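You operate a simulated robot arm through the tools that you are given. There is no shell and no other tool. Be economical: measure what you need, move in short steps, check, and stop when the job is done.

You are at the controls of a simulated robot arm. One attempt, no reset.

JOB
Set the controls near the top of the tackle bench. At the end: the line knob is turned to at spool; the tension knob is turned to medium; the beige pull stands on top of the cream test card; the locking ring is turned to locked; the drag knob of the teal reel is turned to tight; whatever was shut is shut again. Leave all else as you found it, and nothing knocked over.

The check looks at the end state, three seconds after you hand in, the way a careful person would. Anything else that was tipped, shoved, dropped, spilled or broken makes it a failure.

ROBOT AND FRAMES
A 6-joint arm with a two-finger parallel gripper, fixed in place. Base frame: the origin is at the foot of the arm, x ahead of it, y to its left, z up. Readings come in mm, rad, newtons and seconds.
With the tool pointing down near the work surface it reaches from about 360 to 760 mm from the base axis. Its first joint turns from -1.152 to 1.152 rad. Payload 2.45 kg.
Tool frame: the origin (TCP) lies between the finger pads and is the grasp point; the fingertips stand 24 mm ahead of it; z points along the fingers, y is the line along which they close. Largest opening 68 mm; finger width 17, thickness 10; the body of the gripper, 40 by 70 mm, starts 41 mm behind the TCP.
Orientation is that of the tool frame in the base frame, as a unit quaternion [x, y, z, w]. With the fingers straight down and closing along the base's y, the tool's x points along the base's -x, its y along +y and its z along -z.

CONTROLS
- The arm moves only by the tool jog_arm. Its argument "series" is one flat list of numbers, 7 for each row, row after row: the turn, a rotation vector about the tool's x, y, z in rad, then the shift along the tool's x, y, z in mm, then the gripper command, from -1 (shut) to 1 (fully open), values between in proportion. In form: [wx, wy, wz, tx, ty, tz, gripper, wx, wy, wz, tx, ty, tz, gripper, ...]. A call has 1 to 20 rows; each row shifts and turns the commanded pose from where the row before left it, along the tool's axes as they then stand. Rows are played at 5 a second. More than 50 mm and 0.15 rad between two rows, or a gripper value outside its range, and nothing of the call is played. Where a pose cannot be reached the arm comes as near as it can. A force on the tool above 40 N (or 10 N above the force at the start of the call, whichever is more), or a blocked arm, ends the call early, and 0.2 s more pass. The fingers move at their own pace (about 108 mm/s each) and stop on an object; they squeeze with about 40 N. The grip force told is the motor's: it shows also when the fingers shut on nothing. Time passes only in rows, and 0.2 s behind the last, so rows that do not move let the fingers close. It gives the time, the measured TCP pose, the force on the tool (base axes), the opening and the grip force at its end, in the units of the frame above (readings bear some noise).
- Cameras (640 x 400 px; columns grow to the right, rows downward): "scene" is fixed at [179.6, 424.7, 1465.2]; the picture's right is [-0.61, -0.79, 0.00], its down [-0.44, 0.34, -0.83] and it looks along [0.65, -0.51, -0.56] (base axes); focal length 244 px, centre (320, 200). "wrist" rides on the gripper at [84, 11, -75] in the tool frame; the picture's right is [-0.13, 0.99, 0.00], its down [-0.60, -0.08, -0.79] and it looks along [-0.79, -0.10, 0.61] (tool axes); focal length 251 px, centre (320, 200). There is no depth. A picture from a camera that has moved, and an enlarged one, comes with that camera's place and axes in the base frame and with its lens.
- grab_frame(camera): a new picture of that camera. The clock stands still meanwhile.
- close_up(camera, box): a new picture of the part [left, top, right, bottom] of that camera's present view, enlarged. The clock stands still meanwhile.
- sign_off(): hands the job in; it is judged then, once.

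Go step by step. Nothing tells you positions but the pictures and the camera data: compare them with the known pose of the tool, close in by small moves and look again before you grip or let go. The budget is 120 turns and 76 pictures, counting those below and the enlarged ones. Unless the task says otherwise, let go and move clear before handing in, and close with one line.

The tools are called by a JSON object that holds its "op" and its "data". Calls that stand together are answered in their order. jog_arm: Moves the arm, as the interface text tells. Its arguments: {"type":"object","properties":{"series":{"type":"array","items":{"type":"number"}}},"required":["series"]} The other tools are called the same way: grab_frame (camera) takes a picture; close_up (camera, box) takes an enlarged picture of a part of a camera's view; sign_off () hands the job in.

At the start:

```text
time_s: 0.0
ee_pos: [501.5, -43.8, 1353.0]
ee_rot: [0.001, 1.0, 0.0, 0.001]
ft_force: [0.1, 0.8, 0.3]
finger_gap: 67.9
grasp_force: 0.0
```

scene: 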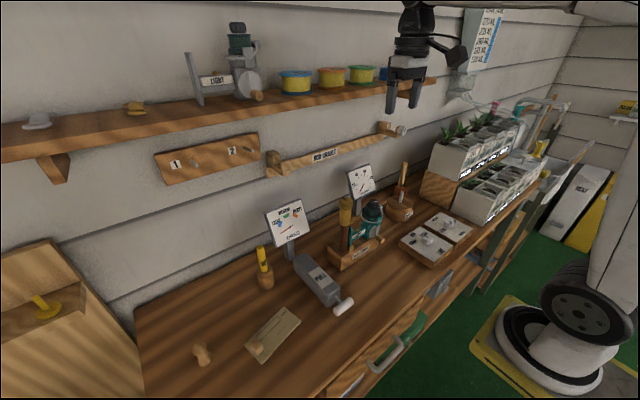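
wrist: 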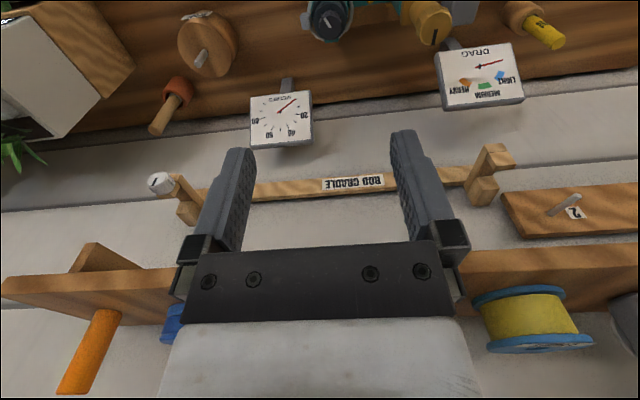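

I see a bench with dials, a reel, a card, and panels of knobs. I'll enlarge several parts of the scene to identify the controls.

{"op": "close_up", "data": {"camera": "scene", "box": [320, 150, 480, 270]}}

{"op": "close_up", "data": {"camera": "scene", "box": [180, 200, 400, 398]}}

{"op": "close_up", "data": {"camera": "scene", "box": [140, 10, 440, 180]}}

```text
3.33 times, centred on (400, 210) of scene
camera zoom: at [179.6, 424.7, 1465.2], right [-0.61, -0.79, 0.0], down [-0.44, 0.34, -0.83], along [0.65, -0.51, -0.56], focal length 814 px, centre (53, 167)
```

zoom: 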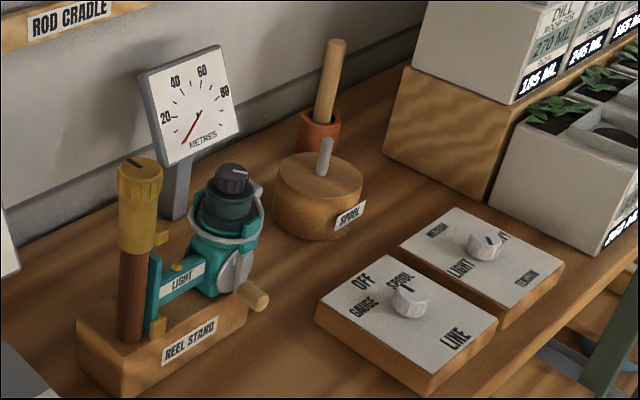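

```text
2.02 times, centred on (290, 299) of scene
camera zoom: at [179.6, 424.7, 1465.2], right [-0.61, -0.79, 0.0], down [-0.44, 0.34, -0.83], along [0.65, -0.51, -0.56], focal length 493 px, centre (381, 0)
```

zoom: 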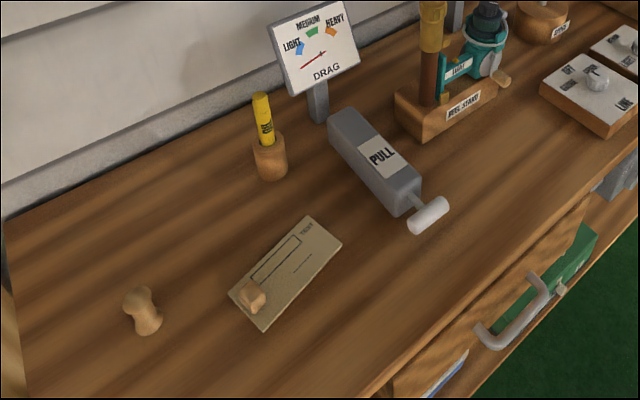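

```text
2.13 times, centred on (290, 95) of scene
camera zoom: at [179.6, 424.7, 1465.2], right [-0.61, -0.79, 0.0], down [-0.44, 0.34, -0.83], along [0.65, -0.51, -0.56], focal length 521 px, centre (384, 424)
```

zoom: 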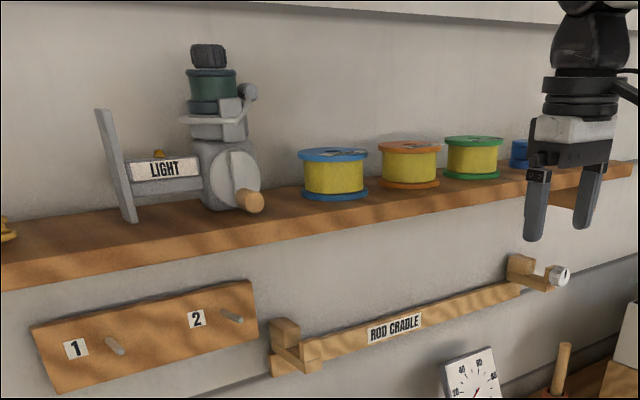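

I need finer detail of the labels and of the pull candidates, so I'll zoom in tighter.

{"op": "close_up", "data": {"camera": "scene", "box": [330, 180, 400, 275]}}

{"op": "close_up", "data": {"camera": "scene", "box": [390, 200, 480, 270]}}

{"op": "close_up", "data": {"camera": "scene", "box": [180, 300, 310, 380]}}

{"op": "close_up", "data": {"camera": "scene", "box": [300, 250, 500, 400]}}

{"op": "close_up", "data": {"camera": "scene", "box": [0, 90, 160, 330]}}

```text
4.21 times, centred on (365, 228) of scene
camera zoom: at [179.6, 424.7, 1465.2], right [-0.61, -0.79, 0.0], down [-0.44, 0.34, -0.83], along [0.65, -0.51, -0.56], focal length 1028 px, centre (130, 84)
```

zoom: 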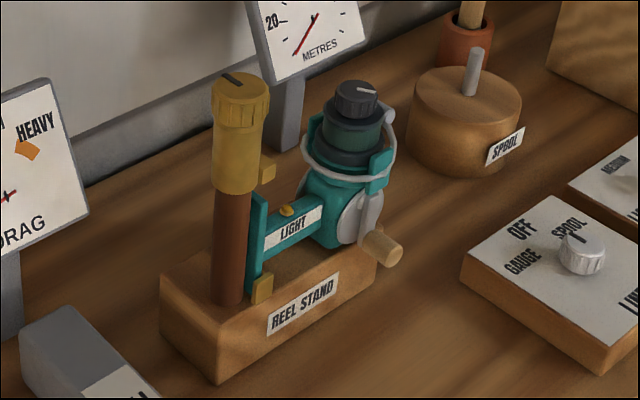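

```text
5.71 times, centred on (435, 235) of scene
camera zoom: at [179.6, 424.7, 1465.2], right [-0.61, -0.79, 0.0], down [-0.44, 0.34, -0.83], along [0.65, -0.51, -0.56], focal length 1395 px, centre (-337, 0)
```

zoom: 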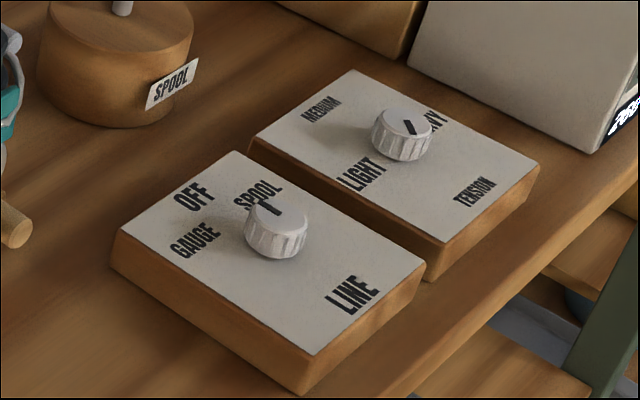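

```text
4.92 times, centred on (245, 340) of scene
camera zoom: at [179.6, 424.7, 1465.2], right [-0.61, -0.79, 0.0], down [-0.44, 0.34, -0.83], along [0.65, -0.51, -0.56], focal length 1202 px, centre (689, -489)
```

zoom: 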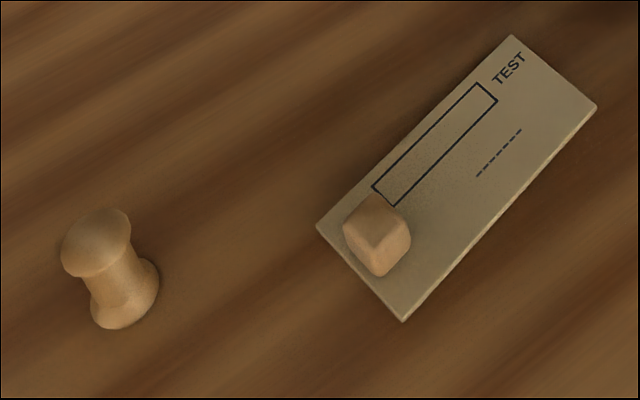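

```text
2.67 times, centred on (400, 325) of scene
camera zoom: at [179.6, 424.7, 1465.2], right [-0.61, -0.79, 0.0], down [-0.44, 0.34, -0.83], along [0.65, -0.51, -0.56], focal length 651 px, centre (107, -133)
```

zoom: 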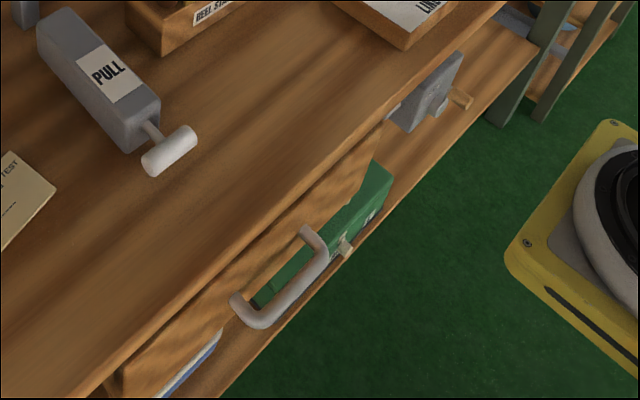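

```text
1.67 times, centred on (80, 210) of scene
camera zoom: at [179.6, 424.7, 1465.2], right [-0.61, -0.79, 0.0], down [-0.44, 0.34, -0.83], along [0.65, -0.51, -0.56], focal length 407 px, centre (720, 183)
```

zoom: 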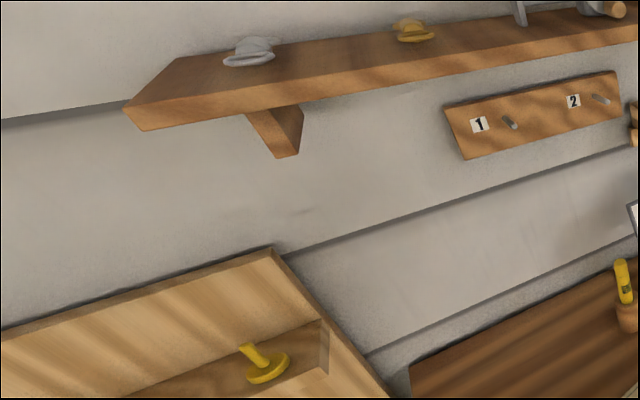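

Rough positions: gold knob about (542, 56, 1115), teal reel knob about (523, -34, 1084), line knob about (407, -163, 955) and tension knob about (407, -291, 955). The pull is near (515, 468) and the card near (468, 333). I'll move the wrist camera over the two panels and look.

{"op": "jog_arm", "data": {"series": [0, 0, 0, 17, -30, 25, 1, 0, 0, 0, 17, -30, 25, 1, 0, 0, 0, 17, -30, 25, 1, 0, 0, 0, 17, -30, 25, 1, 0, 0, 0, 17, -30, 25, 1, 0, 0, 0, 16, -30, 25, 1, 0, 0.15, 0, 0, 0, 0, 1, 0, 0.15, 0, 0, 0, 0, 1, 0, 0, 0, 0, 0, 0, 1]}}

{"op": "grab_frame", "data": {"camera": "wrist"}}

```text
time_s: 2.0
ee_pos: [401.1, -223.0, 1201.9]
ee_rot: [0.0, 0.989, 0.0, -0.15]
ft_force: [-0.2, 0.2, -0.1]
finger_gap: 67.9
grasp_force: 0.1
```

```text
65 pictures are left
camera wrist: at [342.7, -212.2, 1298.6], right [0.12, 0.99, -0.04], down [0.81, -0.08, 0.58], along [0.57, -0.1, -0.81], focal length 251 px, centre (320, 200)
```

wrist: 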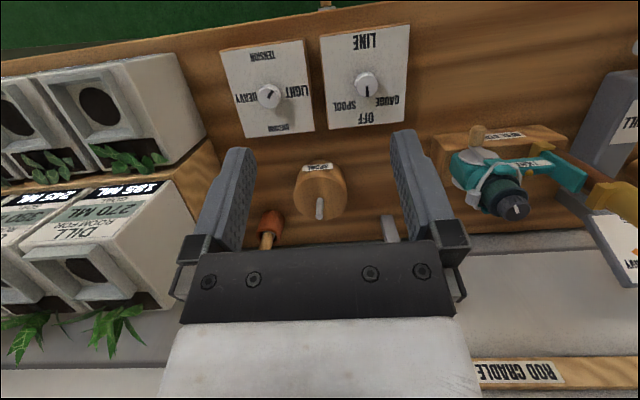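

{"op": "close_up", "data": {"camera": "wrist", "box": [210, 20, 420, 150]}}

{"op": "close_up", "data": {"camera": "wrist", "box": [430, 110, 640, 250]}}

```text
3.05 times, centred on (315, 85) of wrist
camera zoom: at [342.7, -212.2, 1298.6], right [0.12, 0.99, -0.04], down [0.81, -0.08, 0.58], along [0.57, -0.1, -0.81], focal length 766 px, centre (335, 550)
```

zoom: 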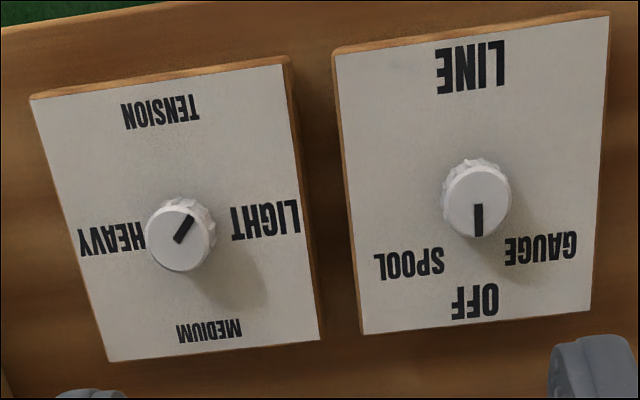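

```text
2.86 times, centred on (535, 180) of wrist
camera zoom: at [342.7, -212.2, 1298.6], right [0.12, 0.99, -0.04], down [0.81, -0.08, 0.58], along [0.57, -0.1, -0.81], focal length 718 px, centre (-294, 257)
```

zoom: 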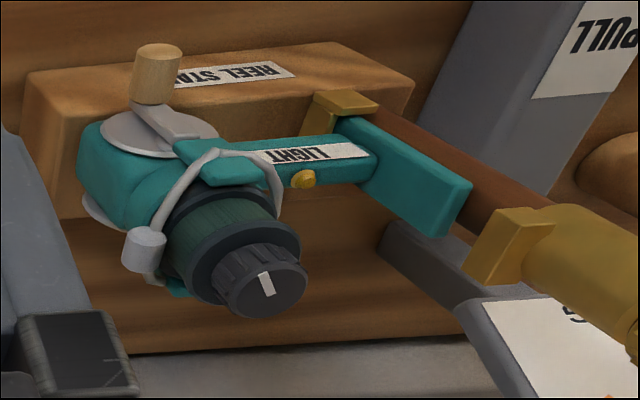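

{"op": "close_up", "data": {"camera": "wrist", "box": [240, 70, 300, 120]}}

{"op": "close_up", "data": {"camera": "scene", "box": [440, 205, 480, 230]}}

{"op": "close_up", "data": {"camera": "scene", "box": [330, 185, 395, 225]}}

```text
8.00 times, centred on (270, 95) of wrist
camera zoom: at [342.7, -212.2, 1298.6], right [0.12, 0.99, -0.04], down [0.81, -0.08, 0.58], along [0.57, -0.1, -0.81], focal length 2012 px, centre (720, 1040)
```

zoom: 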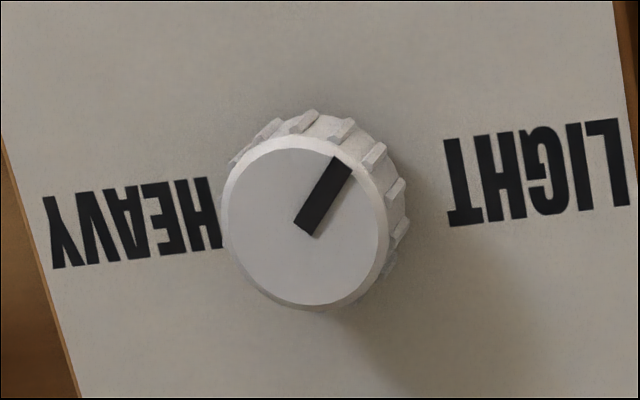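

```text
16.00 times, centred on (460, 218) of scene
camera zoom: at [179.6, 424.7, 1465.2], right [-0.61, -0.79, 0.0], down [-0.44, 0.34, -0.83], along [0.65, -0.51, -0.56], focal length 3906 px, centre (-1920, -80)
```

zoom: 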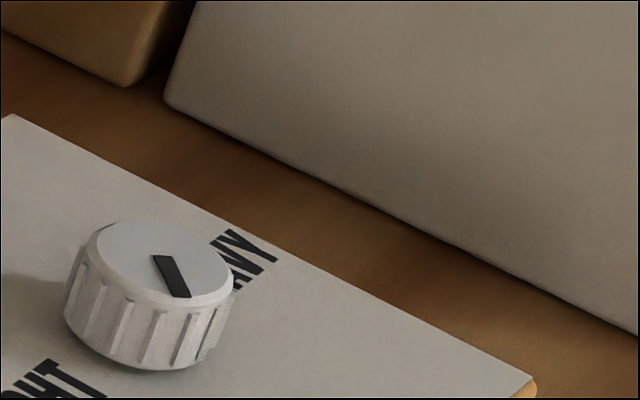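

```text
9.85 times, centred on (362, 205) of scene
camera zoom: at [179.6, 424.7, 1465.2], right [-0.61, -0.79, 0.0], down [-0.44, 0.34, -0.83], along [0.65, -0.51, -0.56], focal length 2403 px, centre (-98, 151)
```

zoom: 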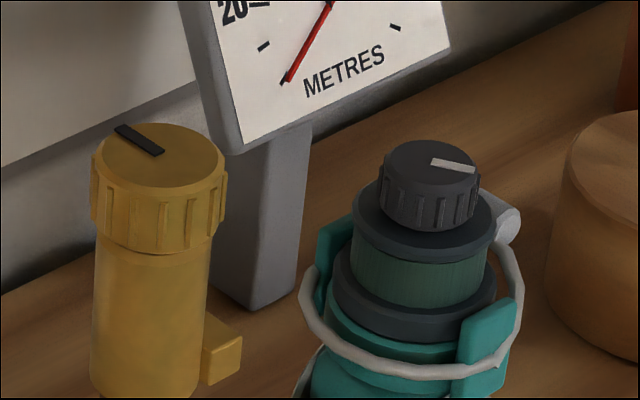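

Line pointer is at OFF and SPOOL lies 45° clockwise. The tension pointer sits at about 137° and needs about 137° clockwise to reach MEDIUM. I'll hover over the line knob and check alignment.

{"op": "jog_arm", "data": {"series": [0, -0.15, 0, 0, 0, 0, 1, 0, -0.15, 0, 0, 0, 0, 1, 0, 0, 0, -2.7, 10.1, 38.4, 1, 0, 0, 0, -2.7, 10.1, 38.4, 1, 0, 0, 0, -2.7, 10.1, 38.4, 1, 0, 0, 0, -2.7, 10.1, 38.4, 1, 0, 0, 0, -2.7, 10.1, 38.4, 1, 0, 0, 0, 0, 0, 0, 1]}}

{"op": "grab_frame", "data": {"camera": "wrist"}}

```text
time_s: 3.8
ee_pos: [411.2, -172.8, 1010.7]
ee_rot: [-0.001, 1.0, 0.0, 0.001]
ft_force: [0.2, 0.1, -0.9]
finger_gap: 68.1
grasp_force: 0.1
```

```text
59 pictures are left
camera wrist: at [328.3, -161.3, 1085.2], right [0.13, 0.99, 0.0], down [0.6, -0.08, 0.79], along [0.79, -0.1, -0.61], focal length 251 px, centre (320, 200)
```

wrist: 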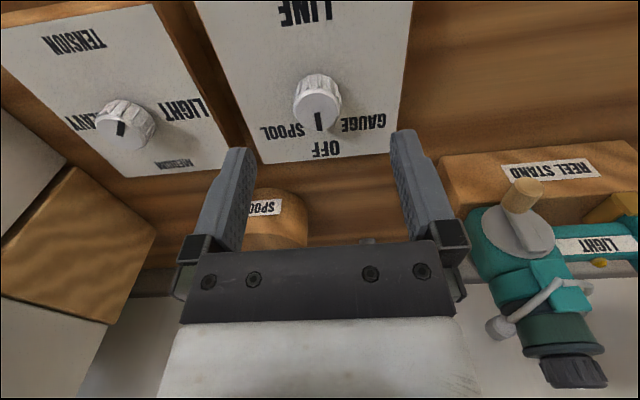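

{"op": "close_up", "data": {"camera": "wrist", "box": [80, 80, 180, 160]}}

{"op": "close_up", "data": {"camera": "scene", "box": [250, 160, 480, 270]}}

```text
5.00 times, centred on (130, 120) of wrist
camera zoom: at [328.3, -161.3, 1085.2], right [0.13, 0.99, 0.0], down [0.6, -0.08, 0.79], along [0.79, -0.1, -0.61], focal length 1257 px, centre (1270, 600)
```

zoom: 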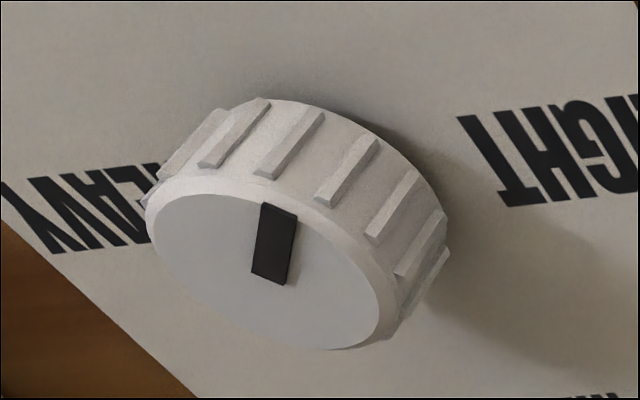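

```text
2.78 times, centred on (365, 215) of scene
camera zoom: at [179.6, 424.7, 1465.2], right [-0.61, -0.79, 0.0], down [-0.44, 0.34, -0.83], along [0.65, -0.51, -0.56], focal length 679 px, centre (195, 158)
```

zoom: 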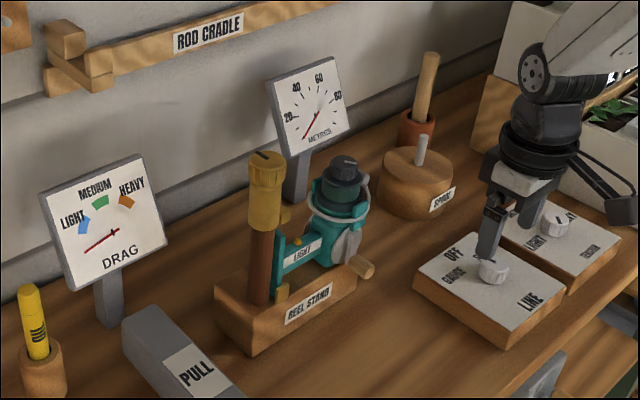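

The knob is aligned within a few mm, near (416.5, -174). I'll descend and grip it.

{"op": "jog_arm", "data": {"series": [0, 0, 0, -5, -1.2, 20, 1, 0, 0, 0, 0, 0, 20, 1, 0, 0, 0, 0, 0, 10, 1, 0, 0, 0, 0, 0, 0, 1]}}

{"op": "grab_frame", "data": {"camera": "wrist"}}

```text
time_s: 4.8
ee_pos: [417.2, -173.7, 961.1]
ee_rot: [0.0, 1.0, 0.0, 0.001]
ft_force: [-0.4, 0.2, -0.2]
finger_gap: 68.0
grasp_force: 0.0
```

```text
56 pictures are left
camera wrist: at [334.3, -162.4, 1035.4], right [0.13, 0.99, 0.0], down [0.6, -0.08, 0.79], along [0.79, -0.1, -0.61], focal length 251 px, centre (320, 200)
```

wrist: 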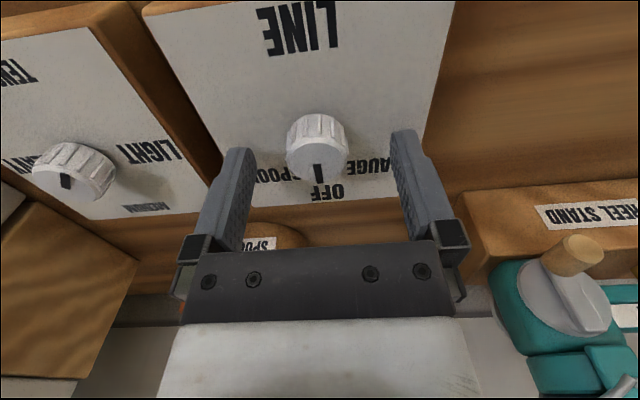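

{"op": "jog_arm", "data": {"series": [0, 0, 0, 1.5, 0, 1.5, -1, 0, 0, 0, 0, 0, 0, -1, 0, 0, 0, 0, 0, 0, -1]}}

```text
time_s: 5.6
ee_pos: [418.6, -174.0, 958.6]
ee_rot: [0.0, 1.0, -0.001, 0.002]
ft_force: [0.1, -14.0, 4.3]
finger_gap: 27.6
grasp_force: 42.4
```

Gripped at 27.6 mm. Next I turn it 45° clockwise.

{"op": "jog_arm", "data": {"series": [0, 0, 0.1, 0, 0, 0, -1, 0, 0, 0.1, 0, 0, 0, -1, 0, 0, 0.1, 0, 0, 0, -1, 0, 0, 0.1, 0, 0, 0, -1, 0, 0, 0.1, 0, 0, 0, -1, 0, 0, 0.1, 0, 0, 0, -1, 0, 0, 0.1, 0, 0, 0, -1, 0, 0, 0.085, 0, 0, 0, -1, 0, 0, 0, 0, 0, 0, -1]}}

{"op": "grab_frame", "data": {"camera": "wrist"}}

```text
time_s: 6.9
ee_pos: [416.7, -176.9, 959.8]
ee_rot: [0.255, 0.967, -0.002, 0.001]
ft_force: [-5.0, -8.0, 2.6]
finger_gap: 27.7
grasp_force: 42.1
stopped in row 6: the force on the tool passed its limit (the readings are from after the stop); the commanded pose is now the measured one
```

```text
55 pictures are left
camera wrist: at [349.4, -124.4, 1034.3], right [0.6, 0.8, 0.0], down [0.48, -0.36, 0.8], along [0.64, -0.48, -0.61], focal length 251 px, centre (320, 200)
```

wrist: 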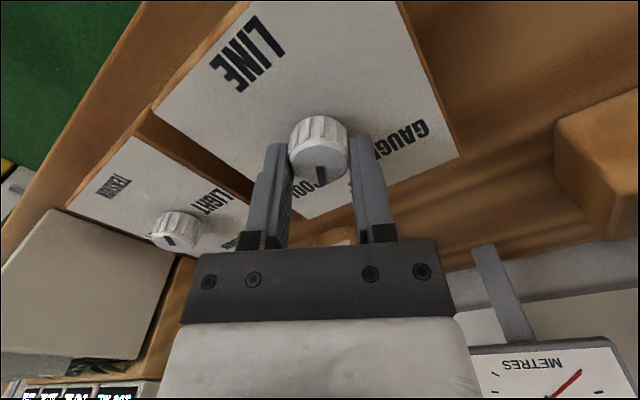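

The knob has turned about 30° with the gripper; lateral strain stopped it. I'll do the remaining 15°.

{"op": "jog_arm", "data": {"series": [0, 0, 0.07, 0, 0, 0, -1, 0, 0, 0.07, 0, 0, 0, -1, 0, 0, 0.07, 0, 0, 0, -1, 0, 0, 0.06, 0, 0, 0, -1, 0, 0, 0, 0, 0, 0, -1]}}

```text
time_s: 8.1
ee_pos: [417.1, -176.7, 959.2]
ee_rot: [0.383, 0.924, 0.0, 0.002]
ft_force: [-18.9, -17.0, 10.8]
finger_gap: 27.5
grasp_force: 42.2
```

{"op": "jog_arm", "data": {"series": [0, 0, 0, 0, 0, 0, 1, 0, 0, 0, 0, 0, 0, 1, 0, 0, 0, 0, 0, -30, 1, 0, 0, 0, 0, 0, -30, 1, 0, 0, 0, 0, 0, 0, 1]}}

{"op": "close_up", "data": {"camera": "wrist", "box": [120, 0, 480, 200]}}

```text
time_s: 9.3
ee_pos: [415.7, -173.4, 1019.9]
ee_rot: [0.383, 0.924, 0.0, 0.002]
ft_force: [-0.1, -0.7, -0.3]
finger_gap: 68.1
grasp_force: 0.0
```

```text
1.78 times, centred on (300, 100) of wrist
camera zoom: at [364.4, -105.8, 1095.0], right [0.79, 0.61, 0.0], down [0.37, -0.48, 0.8], along [0.48, -0.63, -0.61], focal length 447 px, centre (356, 378)
```

zoom: 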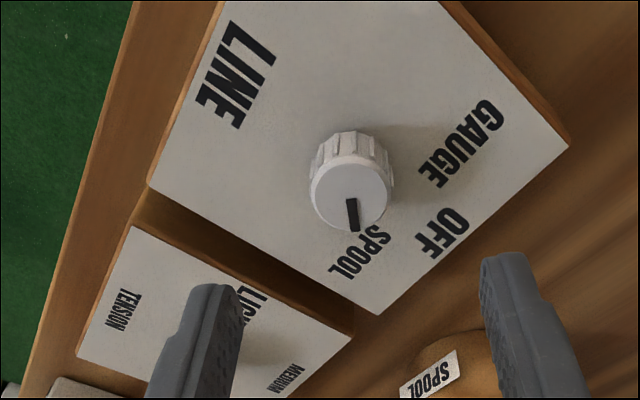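

Line points at SPOOL. Next I move over the tension knob, pre-rotated counter-clockwise.

{"op": "jog_arm", "data": {"series": [0, 0, 0, -29.9, -30.4, 0, 1, 0, 0, 0, -29.9, -30.4, 0, 1, 0, 0, 0, -30, -30.4, 0, 1, 0, 0, -0.15, 0, 0, 0, 1, 0, 0, -0.15, 0, 0, 0, 1, 0, 0, -0.15, 0, 0, 0, 1, 0, 0, -0.15, 0, 0, 0, 1, 0, 0, -0.15, 0, 0, 0, 1, 0, 0, -0.15, 0, 0, 0, 1, 0, 0, -0.15, 0, 0, 0, 1, 0, 0, -0.15, 0, 0, 0, 1, 0, 0, -0.15, 0, 0, 0, 1, 0, 0, -0.15, 0, 0, 0, 1, 0, 0, 0, 0, 0, 0, 1]}}

{"op": "grab_frame", "data": {"camera": "wrist"}}

```text
time_s: 12.3
ee_pos: [416.6, -303.8, 1020.3]
ee_rot: [-0.349, 0.937, -0.001, 0.001]
ft_force: [-0.1, -0.4, -1.2]
finger_gap: 68.0
grasp_force: 0.1
```

```text
53 pictures are left
camera wrist: at [345.6, -349.8, 1095.6], right [-0.55, 0.83, 0.0], down [0.51, 0.34, 0.79], along [0.66, 0.44, -0.61], focal length 251 px, centre (320, 200)
```

wrist: 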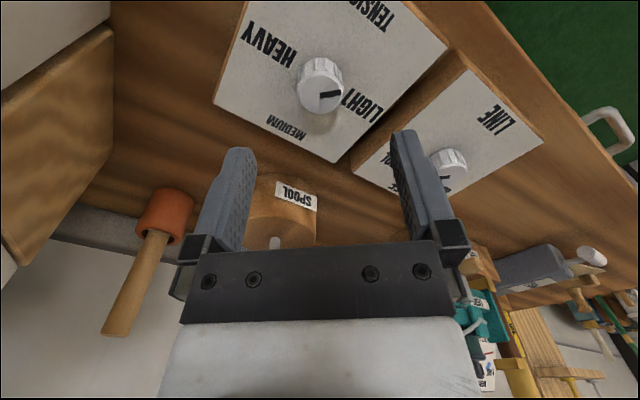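

{"op": "close_up", "data": {"camera": "wrist", "box": [270, 40, 390, 130]}}

```text
4.44 times, centred on (330, 85) of wrist
camera zoom: at [345.6, -349.8, 1095.6], right [-0.55, 0.83, 0.0], down [0.51, 0.34, 0.79], along [0.66, 0.44, -0.61], focal length 1118 px, centre (276, 711)
```

zoom: 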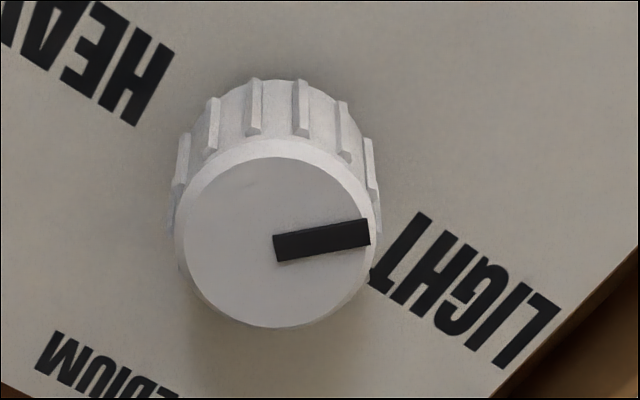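

Pointer is at about 134°, and the knob centre is under the TCP. I'll descend, grip, and turn 80° in the first bite.

{"op": "jog_arm", "data": {"series": [0, 0, 0, 1, 0, 30, 1, 0, 0, 0, 0, 0, 25, 1, 0, 0, 0, 0, 0, 6, 1, 0, 0, 0, 0, 0, 0, -1, 0, 0, 0, 0, 0, 0, -1, 0, 0, 0, 0, 0, 0, -1]}}

{"op": "jog_arm", "data": {"series": [0, 0, 0.12, 0, 0, 0, -1, 0, 0, 0.12, 0, 0, 0, -1, 0, 0, 0.12, 0, 0, 0, -1, 0, 0, 0.12, 0, 0, 0, -1, 0, 0, 0.12, 0, 0, 0, -1, 0, 0, 0.12, 0, 0, 0, -1, 0, 0, 0.12, 0, 0, 0, -1, 0, 0, 0.12, 0, 0, 0, -1, 0, 0, 0.12, 0, 0, 0, -1, 0, 0, 0.12, 0, 0, 0, -1, 0, 0, 0.12, 0, 0, 0, -1, 0, 0, 0, 0, 0, 0, -1]}}

```text
time_s: 13.7
ee_pos: [416.1, -304.6, 959.0]
ee_rot: [-0.349, 0.937, -0.002, 0.0]
ft_force: [9.5, -9.3, -9.3]
finger_gap: 27.7
grasp_force: 41.8
```

```text
time_s: 16.3
ee_pos: [417.0, -305.2, 958.4]
ee_rot: [0.3, 0.954, -0.001, 0.003]
ft_force: [3.5, -28.7, -16.1]
finger_gap: 27.7
grasp_force: 42.4
```

{"op": "jog_arm", "data": {"series": [0, 0, 0.12, 0, 0, 0, -1, 0, 0, 0.12, 0, 0, 0, -1, 0, 0, 0.12, 0, 0, 0, -1, 0, 0, 0.12, 0, 0, 0, -1, 0, 0, 0.12, 0, 0, 0, -1, 0, 0, 0, 0, 0, 0, -1]}}

{"op": "close_up", "data": {"camera": "wrist", "box": [160, 40, 480, 240]}}

```text
time_s: 17.7
ee_pos: [415.4, -306.1, 958.1]
ee_rot: [0.568, 0.823, 0.0, 0.004]
ft_force: [-0.9, -33.6, -18.3]
finger_gap: 27.5
grasp_force: 41.9
```

```text
2.00 times, centred on (320, 140) of wrist
camera zoom: at [395.9, -222.7, 1033.2], right [0.97, 0.23, 0.0], down [0.14, -0.59, 0.8], along [0.18, -0.78, -0.6], focal length 503 px, centre (320, 320)
```

zoom: 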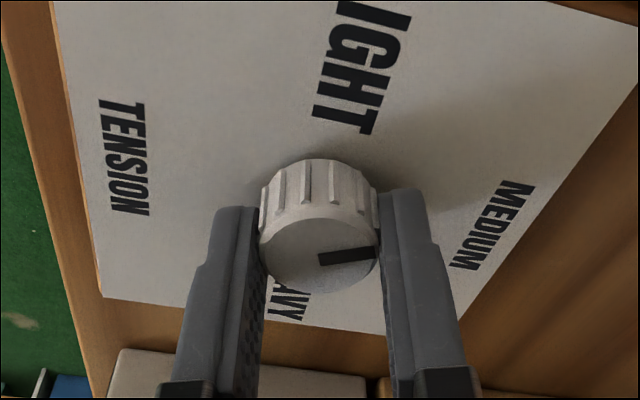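

{"op": "jog_arm", "data": {"series": [0, 0, 0.1, 1.9, 0.7, 0, -1, 0, 0, 0.11, 0, 0, 0, -1, 0, 0, 0.11, 0, 0, 0, -1, 0, 0, 0.11, 0, 0, 0, -1, 0, 0, 0, 0, 0, 0, -1]}}

{"op": "close_up", "data": {"camera": "wrist", "box": [160, 40, 480, 240]}}

```text
time_s: 18.9
ee_pos: [415.7, -302.8, 960.2]
ee_rot: [0.731, 0.682, 0.0, 0.003]
ft_force: [-4.3, -22.9, -5.2]
finger_gap: 26.9
grasp_force: 42.2
```

```text
2.00 times, centred on (320, 140) of wrist
camera zoom: at [431.7, -219.1, 1034.0], right [0.98, -0.2, 0.0], down [-0.12, -0.59, 0.79], along [-0.15, -0.78, -0.61], focal length 503 px, centre (320, 320)
```

zoom: 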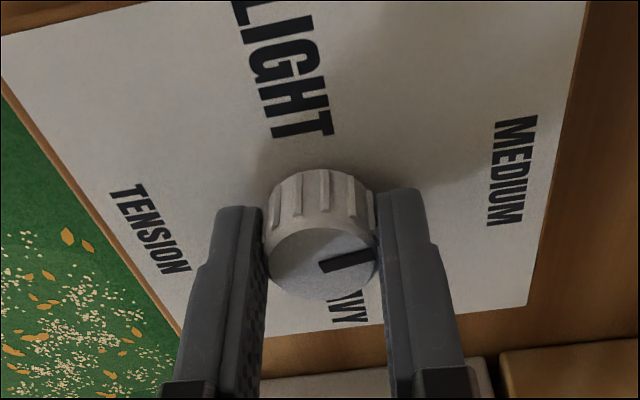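

{"op": "jog_arm", "data": {"series": [0, 0, 0.1, 0, 0, 0, -1, 0, 0, 0, 0, 0, 0, -1, 0, 0, 0, 0, 0, 0, 1, 0, 0, 0, 0, 0, 0, 1, 0, 0, 0, 0, 0, -30, 1, 0, 0, 0, 0, 0, -30, 1, 0, 0, 0, 0, 0, 0, 1]}}

{"op": "close_up", "data": {"camera": "wrist", "box": [220, 0, 460, 150]}}

```text
time_s: 20.5
ee_pos: [415.8, -301.7, 1019.2]
ee_rot: [0.764, 0.646, 0.0, 0.002]
ft_force: [-0.1, 0.3, -0.3]
finger_gap: 68.3
grasp_force: 0.0
```

```text
2.67 times, centred on (340, 75) of wrist
camera zoom: at [440.0, -219.9, 1093.5], right [0.96, -0.29, 0.0], down [-0.18, -0.58, 0.79], along [-0.23, -0.76, -0.61], focal length 670 px, centre (267, 533)
```

zoom: 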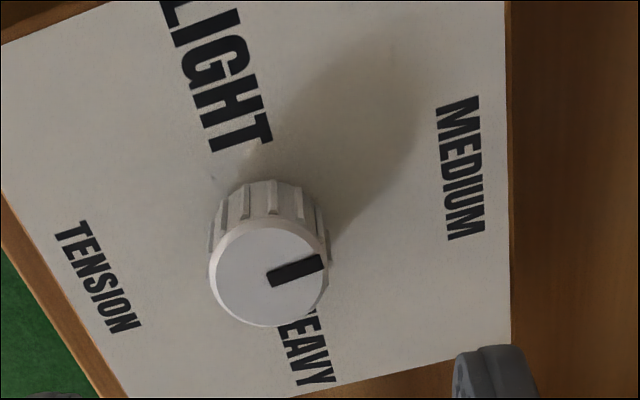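

Tension now points at MEDIUM (within about 1°). Next I raise up and view the reel stand's gold ring and the reel's drag knob.

{"op": "jog_arm", "data": {"series": [0, 0, -0.1445, 0, 0, -19.2, 1, 0, 0, -0.1445, 0, 0, -19.2, 1, 0, 0, -0.1445, 0, 0, -19.2, 1, 0, 0, -0.1445, 0, 0, -19.2, 1, 0, 0, -0.1445, 0, 0, -19.2, 1, 0, 0, -0.1445, 0, 0, -19.2, 1, 0, 0, -0.1445, 0, 0, -19.2, 1, 0, 0, -0.1445, 0, 0, -19.2, 1, 0, 0, -0.1445, 0, 0, -19.2, 1, 0, 0, -0.1445, 0, 0, -19.2, 1, 0, 0, -0.1445, 0, 0, -19.2, 1, 0, 0, -0.1445, 0, 0, -19.2, 1, 0, 0, 0, -3, 39, 0, 1, 0, 0, 0, -3, 39, 0, 1, 0, 0, 0, -3, 39, 0, 1, 0, 0, 0, -3, 39, 0, 1, 0, 0, 0, -3, 39, 0, 1, 0, 0, 0, -3, 39, 0, 1, 0, 0, 0, -3, 39, 0, 1, 0, 0, 0, -3, 39, 0, 1]}}

{"op": "close_up", "data": {"camera": "wrist", "box": [180, 20, 500, 240]}}

```text
time_s: 24.7
ee_pos: [440.1, 10.0, 1247.0]
ee_rot: [0.001, 1.0, -0.002, 0.002]
ft_force: [-0.7, 1.2, 0.0]
finger_gap: 68.1
grasp_force: 0.1
```

```text
1.82 times, centred on (340, 130) of wrist
camera zoom: at [355.5, 23.0, 1322.8], right [0.13, 0.99, 0.0], down [0.6, -0.08, 0.8], along [0.79, -0.11, -0.61], focal length 457 px, centre (284, 327)
```

zoom: 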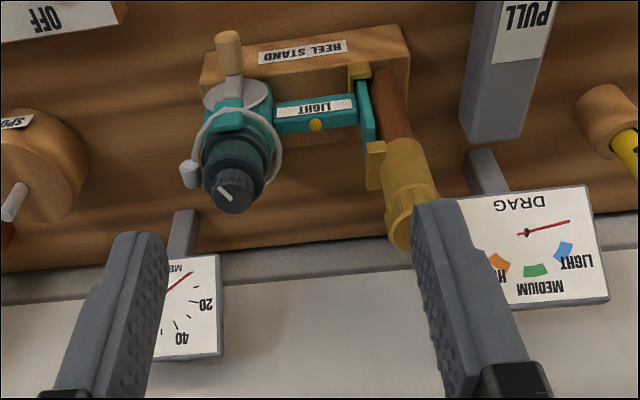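

No labels for ring or drag are visible here yet. I'll look from other views and search for any legend.

{"op": "jog_arm", "data": {"series": [0, 0, 0, 0, 45, -10, 1, 0, 0, 0, 0, 20, -10, 1, 0, 0, 0, 0, 0, 0, 1]}}

{"op": "grab_frame", "data": {"camera": "wrist"}}

{"op": "close_up", "data": {"camera": "scene", "box": [440, 0, 640, 130]}}

```text
time_s: 25.5
ee_pos: [441.0, 74.8, 1270.3]
ee_rot: [0.003, 1.0, -0.001, 0.002]
ft_force: [-0.4, 0.8, 0.7]
finger_gap: 67.8
grasp_force: 0.0
```

```text
47 pictures are left
camera wrist: at [355.9, 87.2, 1344.3], right [0.13, 0.99, 0.0], down [0.6, -0.08, 0.8], along [0.79, -0.11, -0.61], focal length 251 px, centre (320, 200)
```

wrist: 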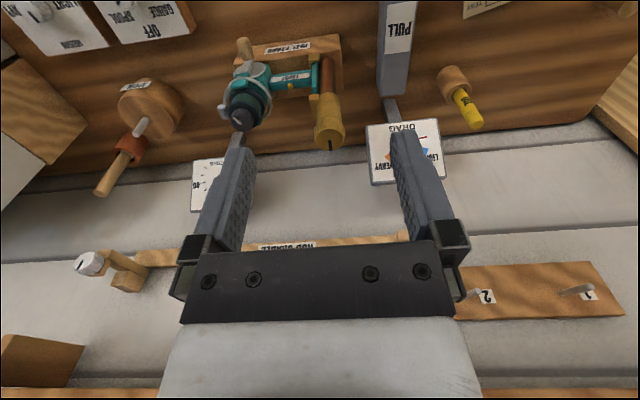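

```text
3.08 times, centred on (540, 65) of scene
camera zoom: at [179.6, 424.7, 1465.2], right [-0.61, -0.79, 0.0], down [-0.44, 0.34, -0.83], along [0.65, -0.51, -0.56], focal length 751 px, centre (-357, 615)
```

zoom: 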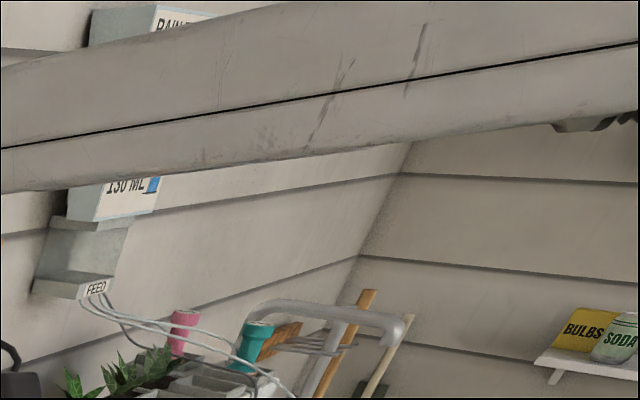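

{"op": "close_up", "data": {"camera": "wrist", "box": [200, 30, 370, 170]}}

{"op": "close_up", "data": {"camera": "wrist", "box": [60, 230, 160, 300]}}

```text
2.86 times, centred on (285, 100) of wrist
camera zoom: at [355.9, 87.2, 1344.3], right [0.13, 0.99, 0.0], down [0.6, -0.08, 0.8], along [0.79, -0.11, -0.61], focal length 718 px, centre (420, 486)
```

zoom: 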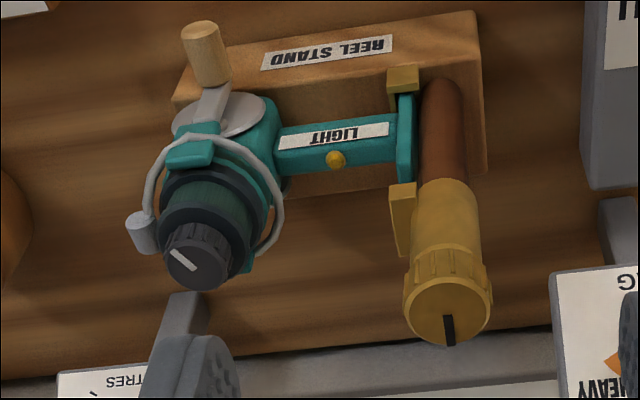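

```text
5.71 times, centred on (110, 265) of wrist
camera zoom: at [355.9, 87.2, 1344.3], right [0.13, 0.99, 0.0], down [0.6, -0.08, 0.8], along [0.79, -0.11, -0.61], focal length 1437 px, centre (1520, -171)
```

zoom: 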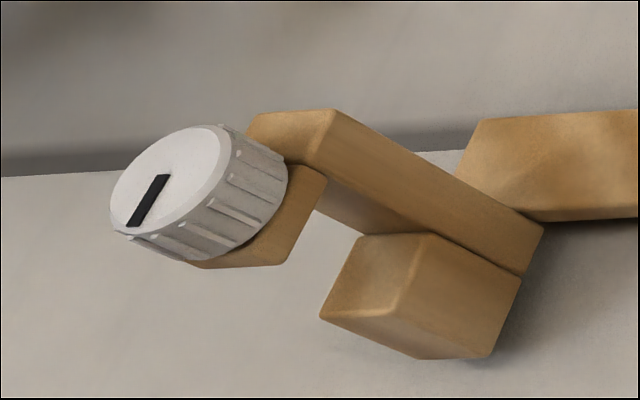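

No lettering on these, so clockwise must be locked/tight (screw convention), probably up to a stop. The gold ring's top is at about (522, 75, 1136). I'll hover over it with counter-clockwise pre-rotation.

{"op": "jog_arm", "data": {"series": [0, 0, 0, -27, 0, 28, 1, 0, 0, 0, -27, 0, 28, 1, 0, 0, 0, -27.5, 0, 28, 1, 0, 0, -0.14, 0, 0, 0, 1, 0, 0, -0.14, 0, 0, 0, 1, 0, 0, -0.14, 0, 0, 0, 1, 0, 0, -0.14, 0, 0, 0, 1, 0, 0, -0.14, 0, 0, 0, 1, 0, 0, 0, 0, 0, 0, 1]}}

{"op": "grab_frame", "data": {"camera": "wrist"}}

```text
time_s: 27.5
ee_pos: [521.8, 75.0, 1182.8]
ee_rot: [-0.342, 0.94, -0.002, 0.001]
ft_force: [-0.7, -0.3, 0.9]
finger_gap: 68.0
grasp_force: 0.0
```

```text
43 pictures are left
camera wrist: at [450.6, 29.8, 1258.8], right [-0.54, 0.84, 0.0], down [0.51, 0.33, 0.79], along [0.67, 0.42, -0.61], focal length 251 px, centre (320, 200)
```

wrist: 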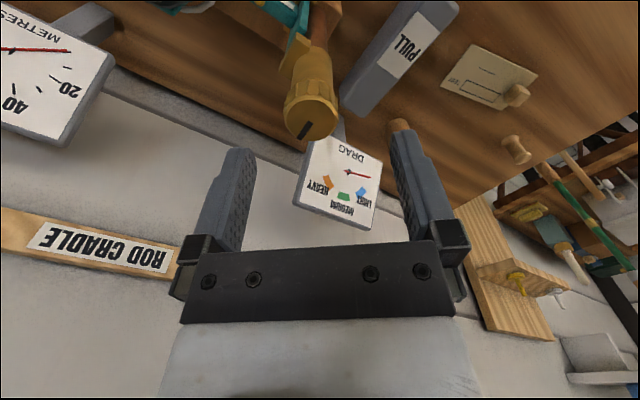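

{"op": "jog_arm", "data": {"series": [0, 0, 0, 0, -4, 15, 1, 0, 0, 0, 0, 0, 15, 1, 0, 0, 0, 0, 0, 10, 1, 0, 0, 0, 0, 0, 0, 1]}}

{"op": "grab_frame", "data": {"camera": "wrist"}}

{"op": "close_up", "data": {"camera": "scene", "box": [310, 150, 400, 250]}}

```text
time_s: 28.5
ee_pos: [525.1, 70.0, 1144.3]
ee_rot: [-0.34, 0.94, -0.002, 0.001]
ft_force: [0.4, 0.2, 0.2]
finger_gap: 67.8
grasp_force: 0.1
```

```text
42 pictures are left
camera wrist: at [453.4, 26.4, 1218.6], right [-0.54, 0.84, 0.0], down [0.51, 0.33, 0.79], along [0.67, 0.42, -0.61], focal length 251 px, centre (320, 200)
```

wrist: 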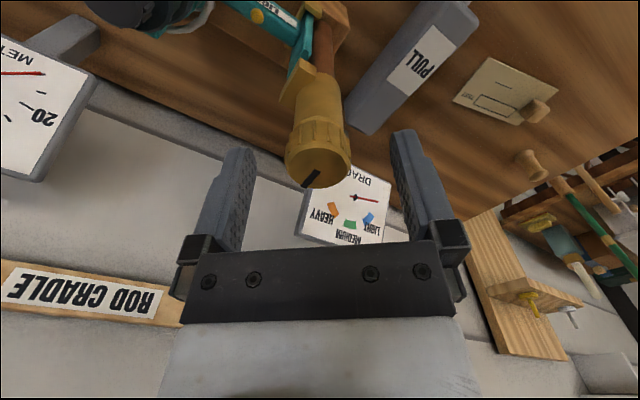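

```text
4.00 times, centred on (355, 200) of scene
camera zoom: at [179.6, 424.7, 1465.2], right [-0.61, -0.79, 0.0], down [-0.44, 0.34, -0.83], along [0.65, -0.51, -0.56], focal length 976 px, centre (180, 200)
```

zoom: 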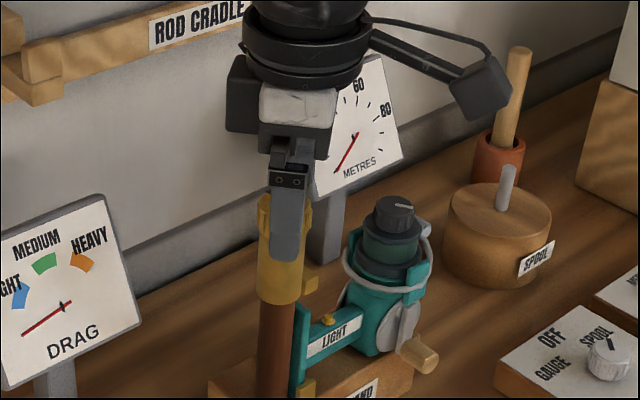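

{"op": "jog_arm", "data": {"series": [0, 0, 0, 2, 0, 0, 1, 0, 0, 0, 0, 0, 0, -1, 0, 0, 0, 0, 0, 0, -1, 0, 0, 0, 0, 0, 0, -1]}}

{"op": "jog_arm", "data": {"series": [0, 0, 0.1, 0, 0, 0, -1, 0, 0, 0.1, 0, 0, 0, -1, 0, 0, 0.1, 0, 0, 0, -1, 0, 0, 0.1, 0, 0, 0, -1, 0, 0, 0, 0, 0, 0, -1]}}

{"op": "grab_frame", "data": {"camera": "wrist"}}

```text
time_s: 29.5
ee_pos: [524.0, 69.8, 1143.6]
ee_rot: [-0.34, 0.94, -0.002, 0.002]
ft_force: [12.7, -16.0, -4.5]
finger_gap: 31.2
grasp_force: 44.1
```

```text
time_s: 30.7
ee_pos: [523.7, 71.4, 1143.8]
ee_rot: [-0.147, 0.989, 0.0, 0.001]
ft_force: [10.0, 0.1, -1.8]
finger_gap: 30.8
grasp_force: 44.8
```

```text
40 pictures are left
camera wrist: at [439.7, 57.6, 1219.2], right [-0.16, 0.99, 0.0], down [0.6, 0.1, 0.79], along [0.78, 0.13, -0.61], focal length 251 px, centre (320, 200)
```

wrist: 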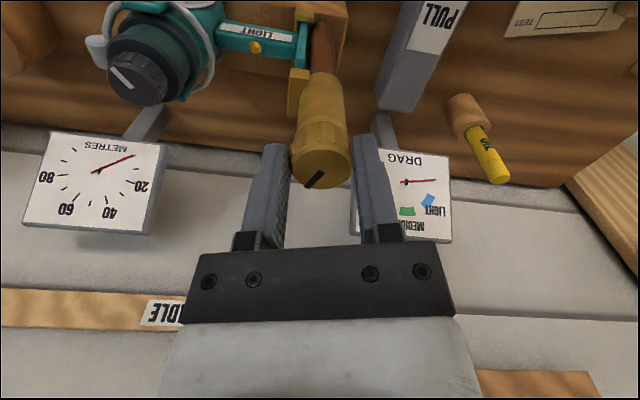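

Ring turns with the gripper. I'll continue clockwise.

{"op": "jog_arm", "data": {"series": [0, 0, 0.1, 0, 0, 0, -1, 0, 0, 0.1, 0, 0, 0, -1, 0, 0, 0.1, 0, 0, 0, -1, 0, 0, 0.1, 0, 0, 0, -1, 0, 0, 0.1, 0, 0, 0, -1, 0, 0, 0.1, 0, 0, 0, -1, 0, 0, 0.1, 0, 0, 0, -1, 0, 0, 0.1, 0, 0, 0, -1, 0, 0, 0.1, 0, 0, 0, -1, 0, 0, 0, 0, 0, 0, -1]}}

{"op": "grab_frame", "data": {"camera": "wrist"}}

```text
time_s: 32.3
ee_pos: [524.5, 75.3, 1143.4]
ee_rot: [0.188, 0.982, 0.003, 0.001]
ft_force: [1.8, 7.4, -3.6]
finger_gap: 31.0
grasp_force: 44.3
stopped in row 7: the force on the tool passed its limit (the readings are from after the stop); the commanded pose is now the measured one
```

```text
39 pictures are left
camera wrist: at [449.6, 116.6, 1219.3], right [0.49, 0.87, 0.01], down [0.53, -0.3, 0.79], along [0.69, -0.38, -0.61], focal length 251 px, centre (320, 200)
```

wrist: 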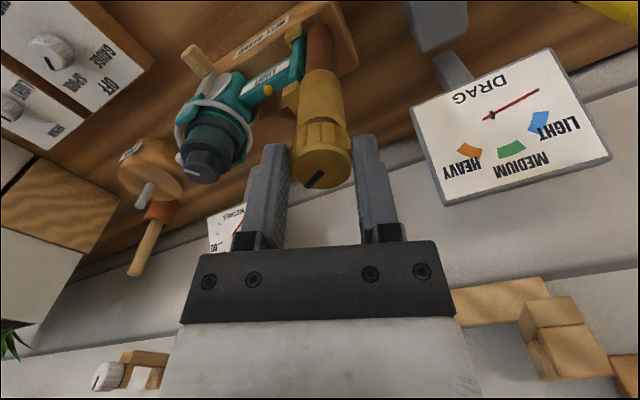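

{"op": "jog_arm", "data": {"series": [0, 0, 0.08, 0, 0, 0, -1, 0, 0, 0.08, 0, 0, 0, -1, 0, 0, 0.08, 0, 0, 0, -1, 0, 0, 0.08, 0, 0, 0, -1, 0, 0, 0.08, 0, 0, 0, -1, 0, 0, 0.08, 0, 0, 0, -1, 0, 0, 0, 0, 0, 0, -1]}}

{"op": "grab_frame", "data": {"camera": "wrist"}}

```text
time_s: 33.3
ee_pos: [524.5, 76.6, 1144.6]
ee_rot: [0.345, 0.939, 0.006, 0.001]
ft_force: [5.2, 7.6, -5.5]
finger_gap: 30.8
grasp_force: 44.2
stopped in row 5: the force on the tool passed its limit (the readings are from after the stop); the commanded pose is now the measured one
```

```text
38 pictures are left
camera wrist: at [467.3, 139.5, 1219.5], right [0.74, 0.67, 0.01], down [0.4, -0.46, 0.79], along [0.54, -0.58, -0.61], focal length 251 px, centre (320, 200)
```

wrist: 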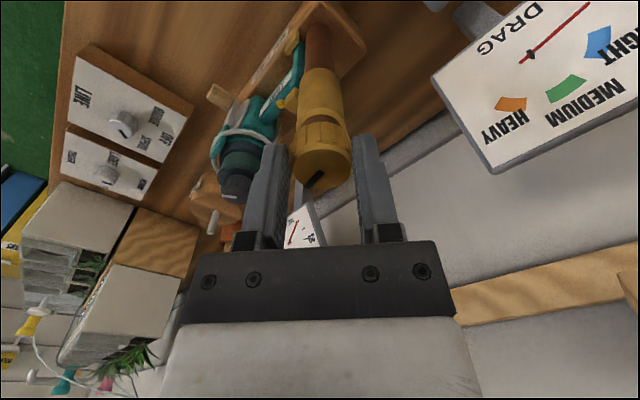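

{"op": "close_up", "data": {"camera": "scene", "box": [310, 150, 400, 275]}}

```text
3.20 times, centred on (355, 212) of scene
camera zoom: at [179.9, 424.9, 1465.1], right [-0.61, -0.79, 0.0], down [-0.44, 0.34, -0.83], along [0.65, -0.51, -0.56], focal length 781 px, centre (208, 160)
```

zoom: 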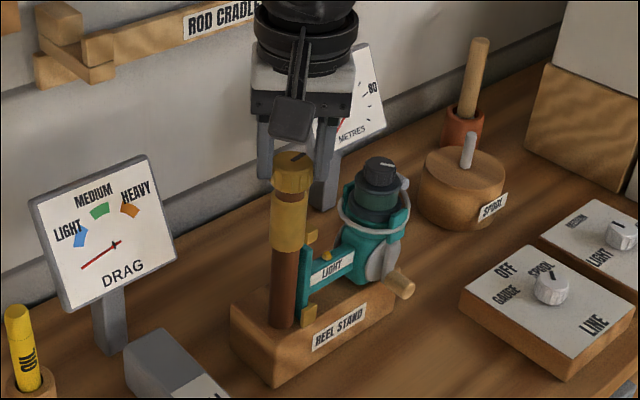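

The gold hood is moving down toward the reel foot as the ring turns clockwise, which confirms the direction. I'll continue.

{"op": "jog_arm", "data": {"series": [0, 0, 0.08, 0, 0, 0, -1, 0, 0, 0.08, 0, 0, 0, -1, 0, 0, 0.08, 0, 0, 0, -1, 0, 0, 0.08, 0, 0, 0, -1, 0, 0, 0.08, 0, 0, 0, -1, 0, 0, 0.08, 0, 0, 0, -1, 0, 0, 0, 0, 0, 0, -1]}}

{"op": "close_up", "data": {"camera": "scene", "box": [320, 180, 390, 270]}}

```text
time_s: 34.7
ee_pos: [526.7, 77.7, 1144.2]
ee_rot: [0.536, 0.844, 0.011, 0.003]
ft_force: [8.3, 6.6, -7.0]
finger_gap: 30.6
grasp_force: 44.8
stopped in row 6: the force on the tool passed its limit (the readings are from after the stop); the commanded pose is now the measured one
```

```text
4.44 times, centred on (355, 225) of scene
camera zoom: at [180.0, 424.9, 1465.1], right [-0.61, -0.79, 0.0], down [-0.44, 0.34, -0.83], along [0.65, -0.51, -0.56], focal length 1085 px, centre (164, 89)
```

zoom: 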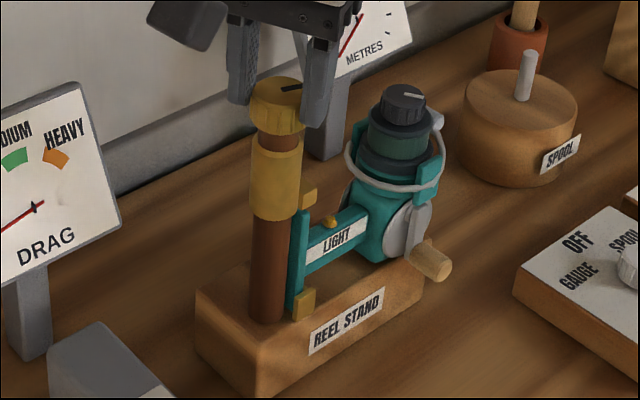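

{"op": "jog_arm", "data": {"series": [0, 0, 0.08, 0, 0, 0, -1, 0, 0, 0.08, 0, 0, 0, -1, 0, 0, 0.08, 0, 0, 0, -1, 0, 0, 0.08, 0, 0, 0, -1, 0, 0, 0.08, 0, 0, 0, -1, 0, 0, 0.08, 0, 0, 0, -1, 0, 0, 0, 0, 0, 0, -1]}}

{"op": "close_up", "data": {"camera": "scene", "box": [320, 180, 390, 270]}}

```text
time_s: 35.8
ee_pos: [528.6, 78.9, 1144.5]
ee_rot: [0.68, 0.733, 0.014, 0.004]
ft_force: [10.7, 5.7, -8.0]
finger_gap: 31.0
grasp_force: 43.6
stopped in row 5: the force on the tool passed its limit (the readings are from after the stop); the commanded pose is now the measured one
```

```text
4.44 times, centred on (355, 225) of scene
camera zoom: at [180.1, 424.8, 1465.1], right [-0.61, -0.79, 0.0], down [-0.44, 0.34, -0.83], along [0.65, -0.51, -0.56], focal length 1085 px, centre (164, 89)
```

zoom: 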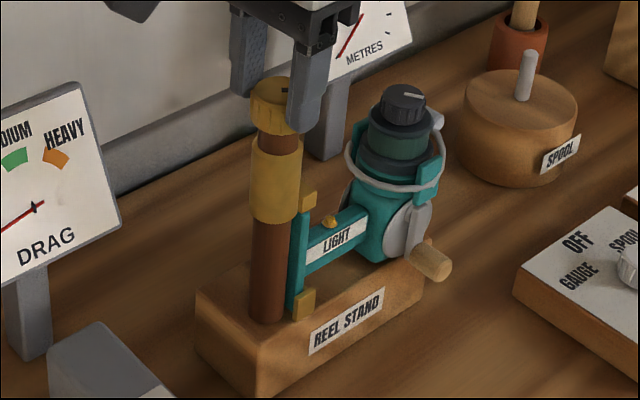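

Tooth is almost at the foot. I'll release, rise and unwind to regrip centred.

{"op": "jog_arm", "data": {"series": [0, 0, 0, 0, 0, 0, 1, 0, 0, 0, 0, 0, 0, 1, 0, 0, 0, 0, 0, -20, 1, 0, 0, 0, 0, 0, -20, 1, 0, 0, -0.147, 0, 0, 0, 1, 0, 0, -0.147, 0, 0, 0, 1, 0, 0, -0.147, 0, 0, 0, 1, 0, 0, -0.147, 0, 0, 0, 1, 0, 0, -0.147, 0, 0, 0, 1, 0, 0, -0.147, 0, 0, 0, 1, 0, 0, -0.147, 0, 0, 0, 1, 0, 0, -0.147, 0, 0, 0, 1, 0, 0, -0.147, 0, 0, 0, 1, 0, 0, -0.147, 0, 0, 0, 1, 0, 0, 0, 0, 0, 0, 1]}}

{"op": "grab_frame", "data": {"camera": "wrist"}}

{"op": "close_up", "data": {"camera": "scene", "box": [320, 180, 390, 270]}}

```text
time_s: 39.0
ee_pos: [527.1, 78.3, 1184.9]
ee_rot: [0.012, 1.0, 0.007, 0.012]
ft_force: [0.1, 0.1, -0.3]
finger_gap: 68.1
grasp_force: 0.0
```

```text
34 pictures are left
camera wrist: at [441.7, 90.3, 1258.1], right [0.15, 0.99, 0.02], down [0.58, -0.11, 0.81], along [0.8, -0.11, -0.59], focal length 251 px, centre (320, 200)
```

wrist: 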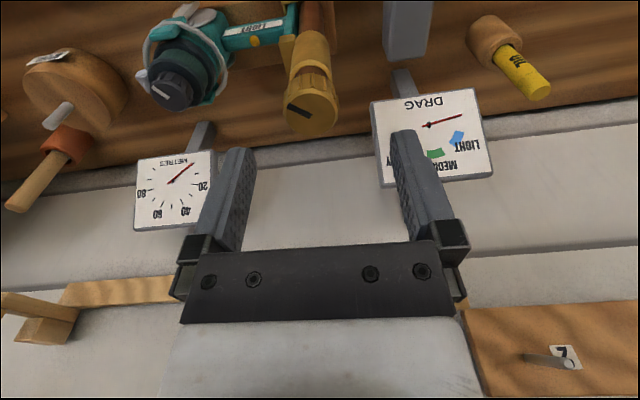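

```text
4.44 times, centred on (355, 225) of scene
camera zoom: at [179.6, 424.7, 1465.2], right [-0.61, -0.79, 0.0], down [-0.44, 0.34, -0.83], along [0.65, -0.51, -0.56], focal length 1085 px, centre (164, 89)
```

zoom: 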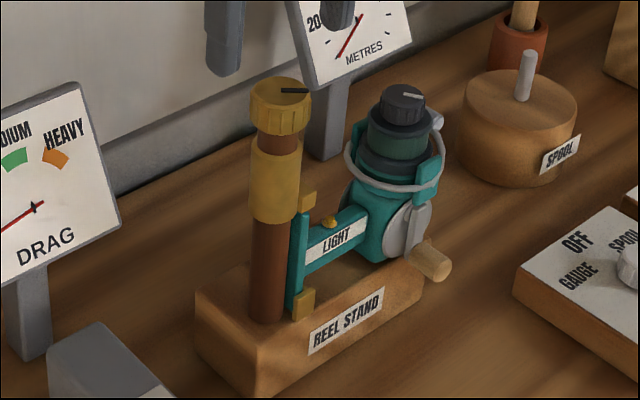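

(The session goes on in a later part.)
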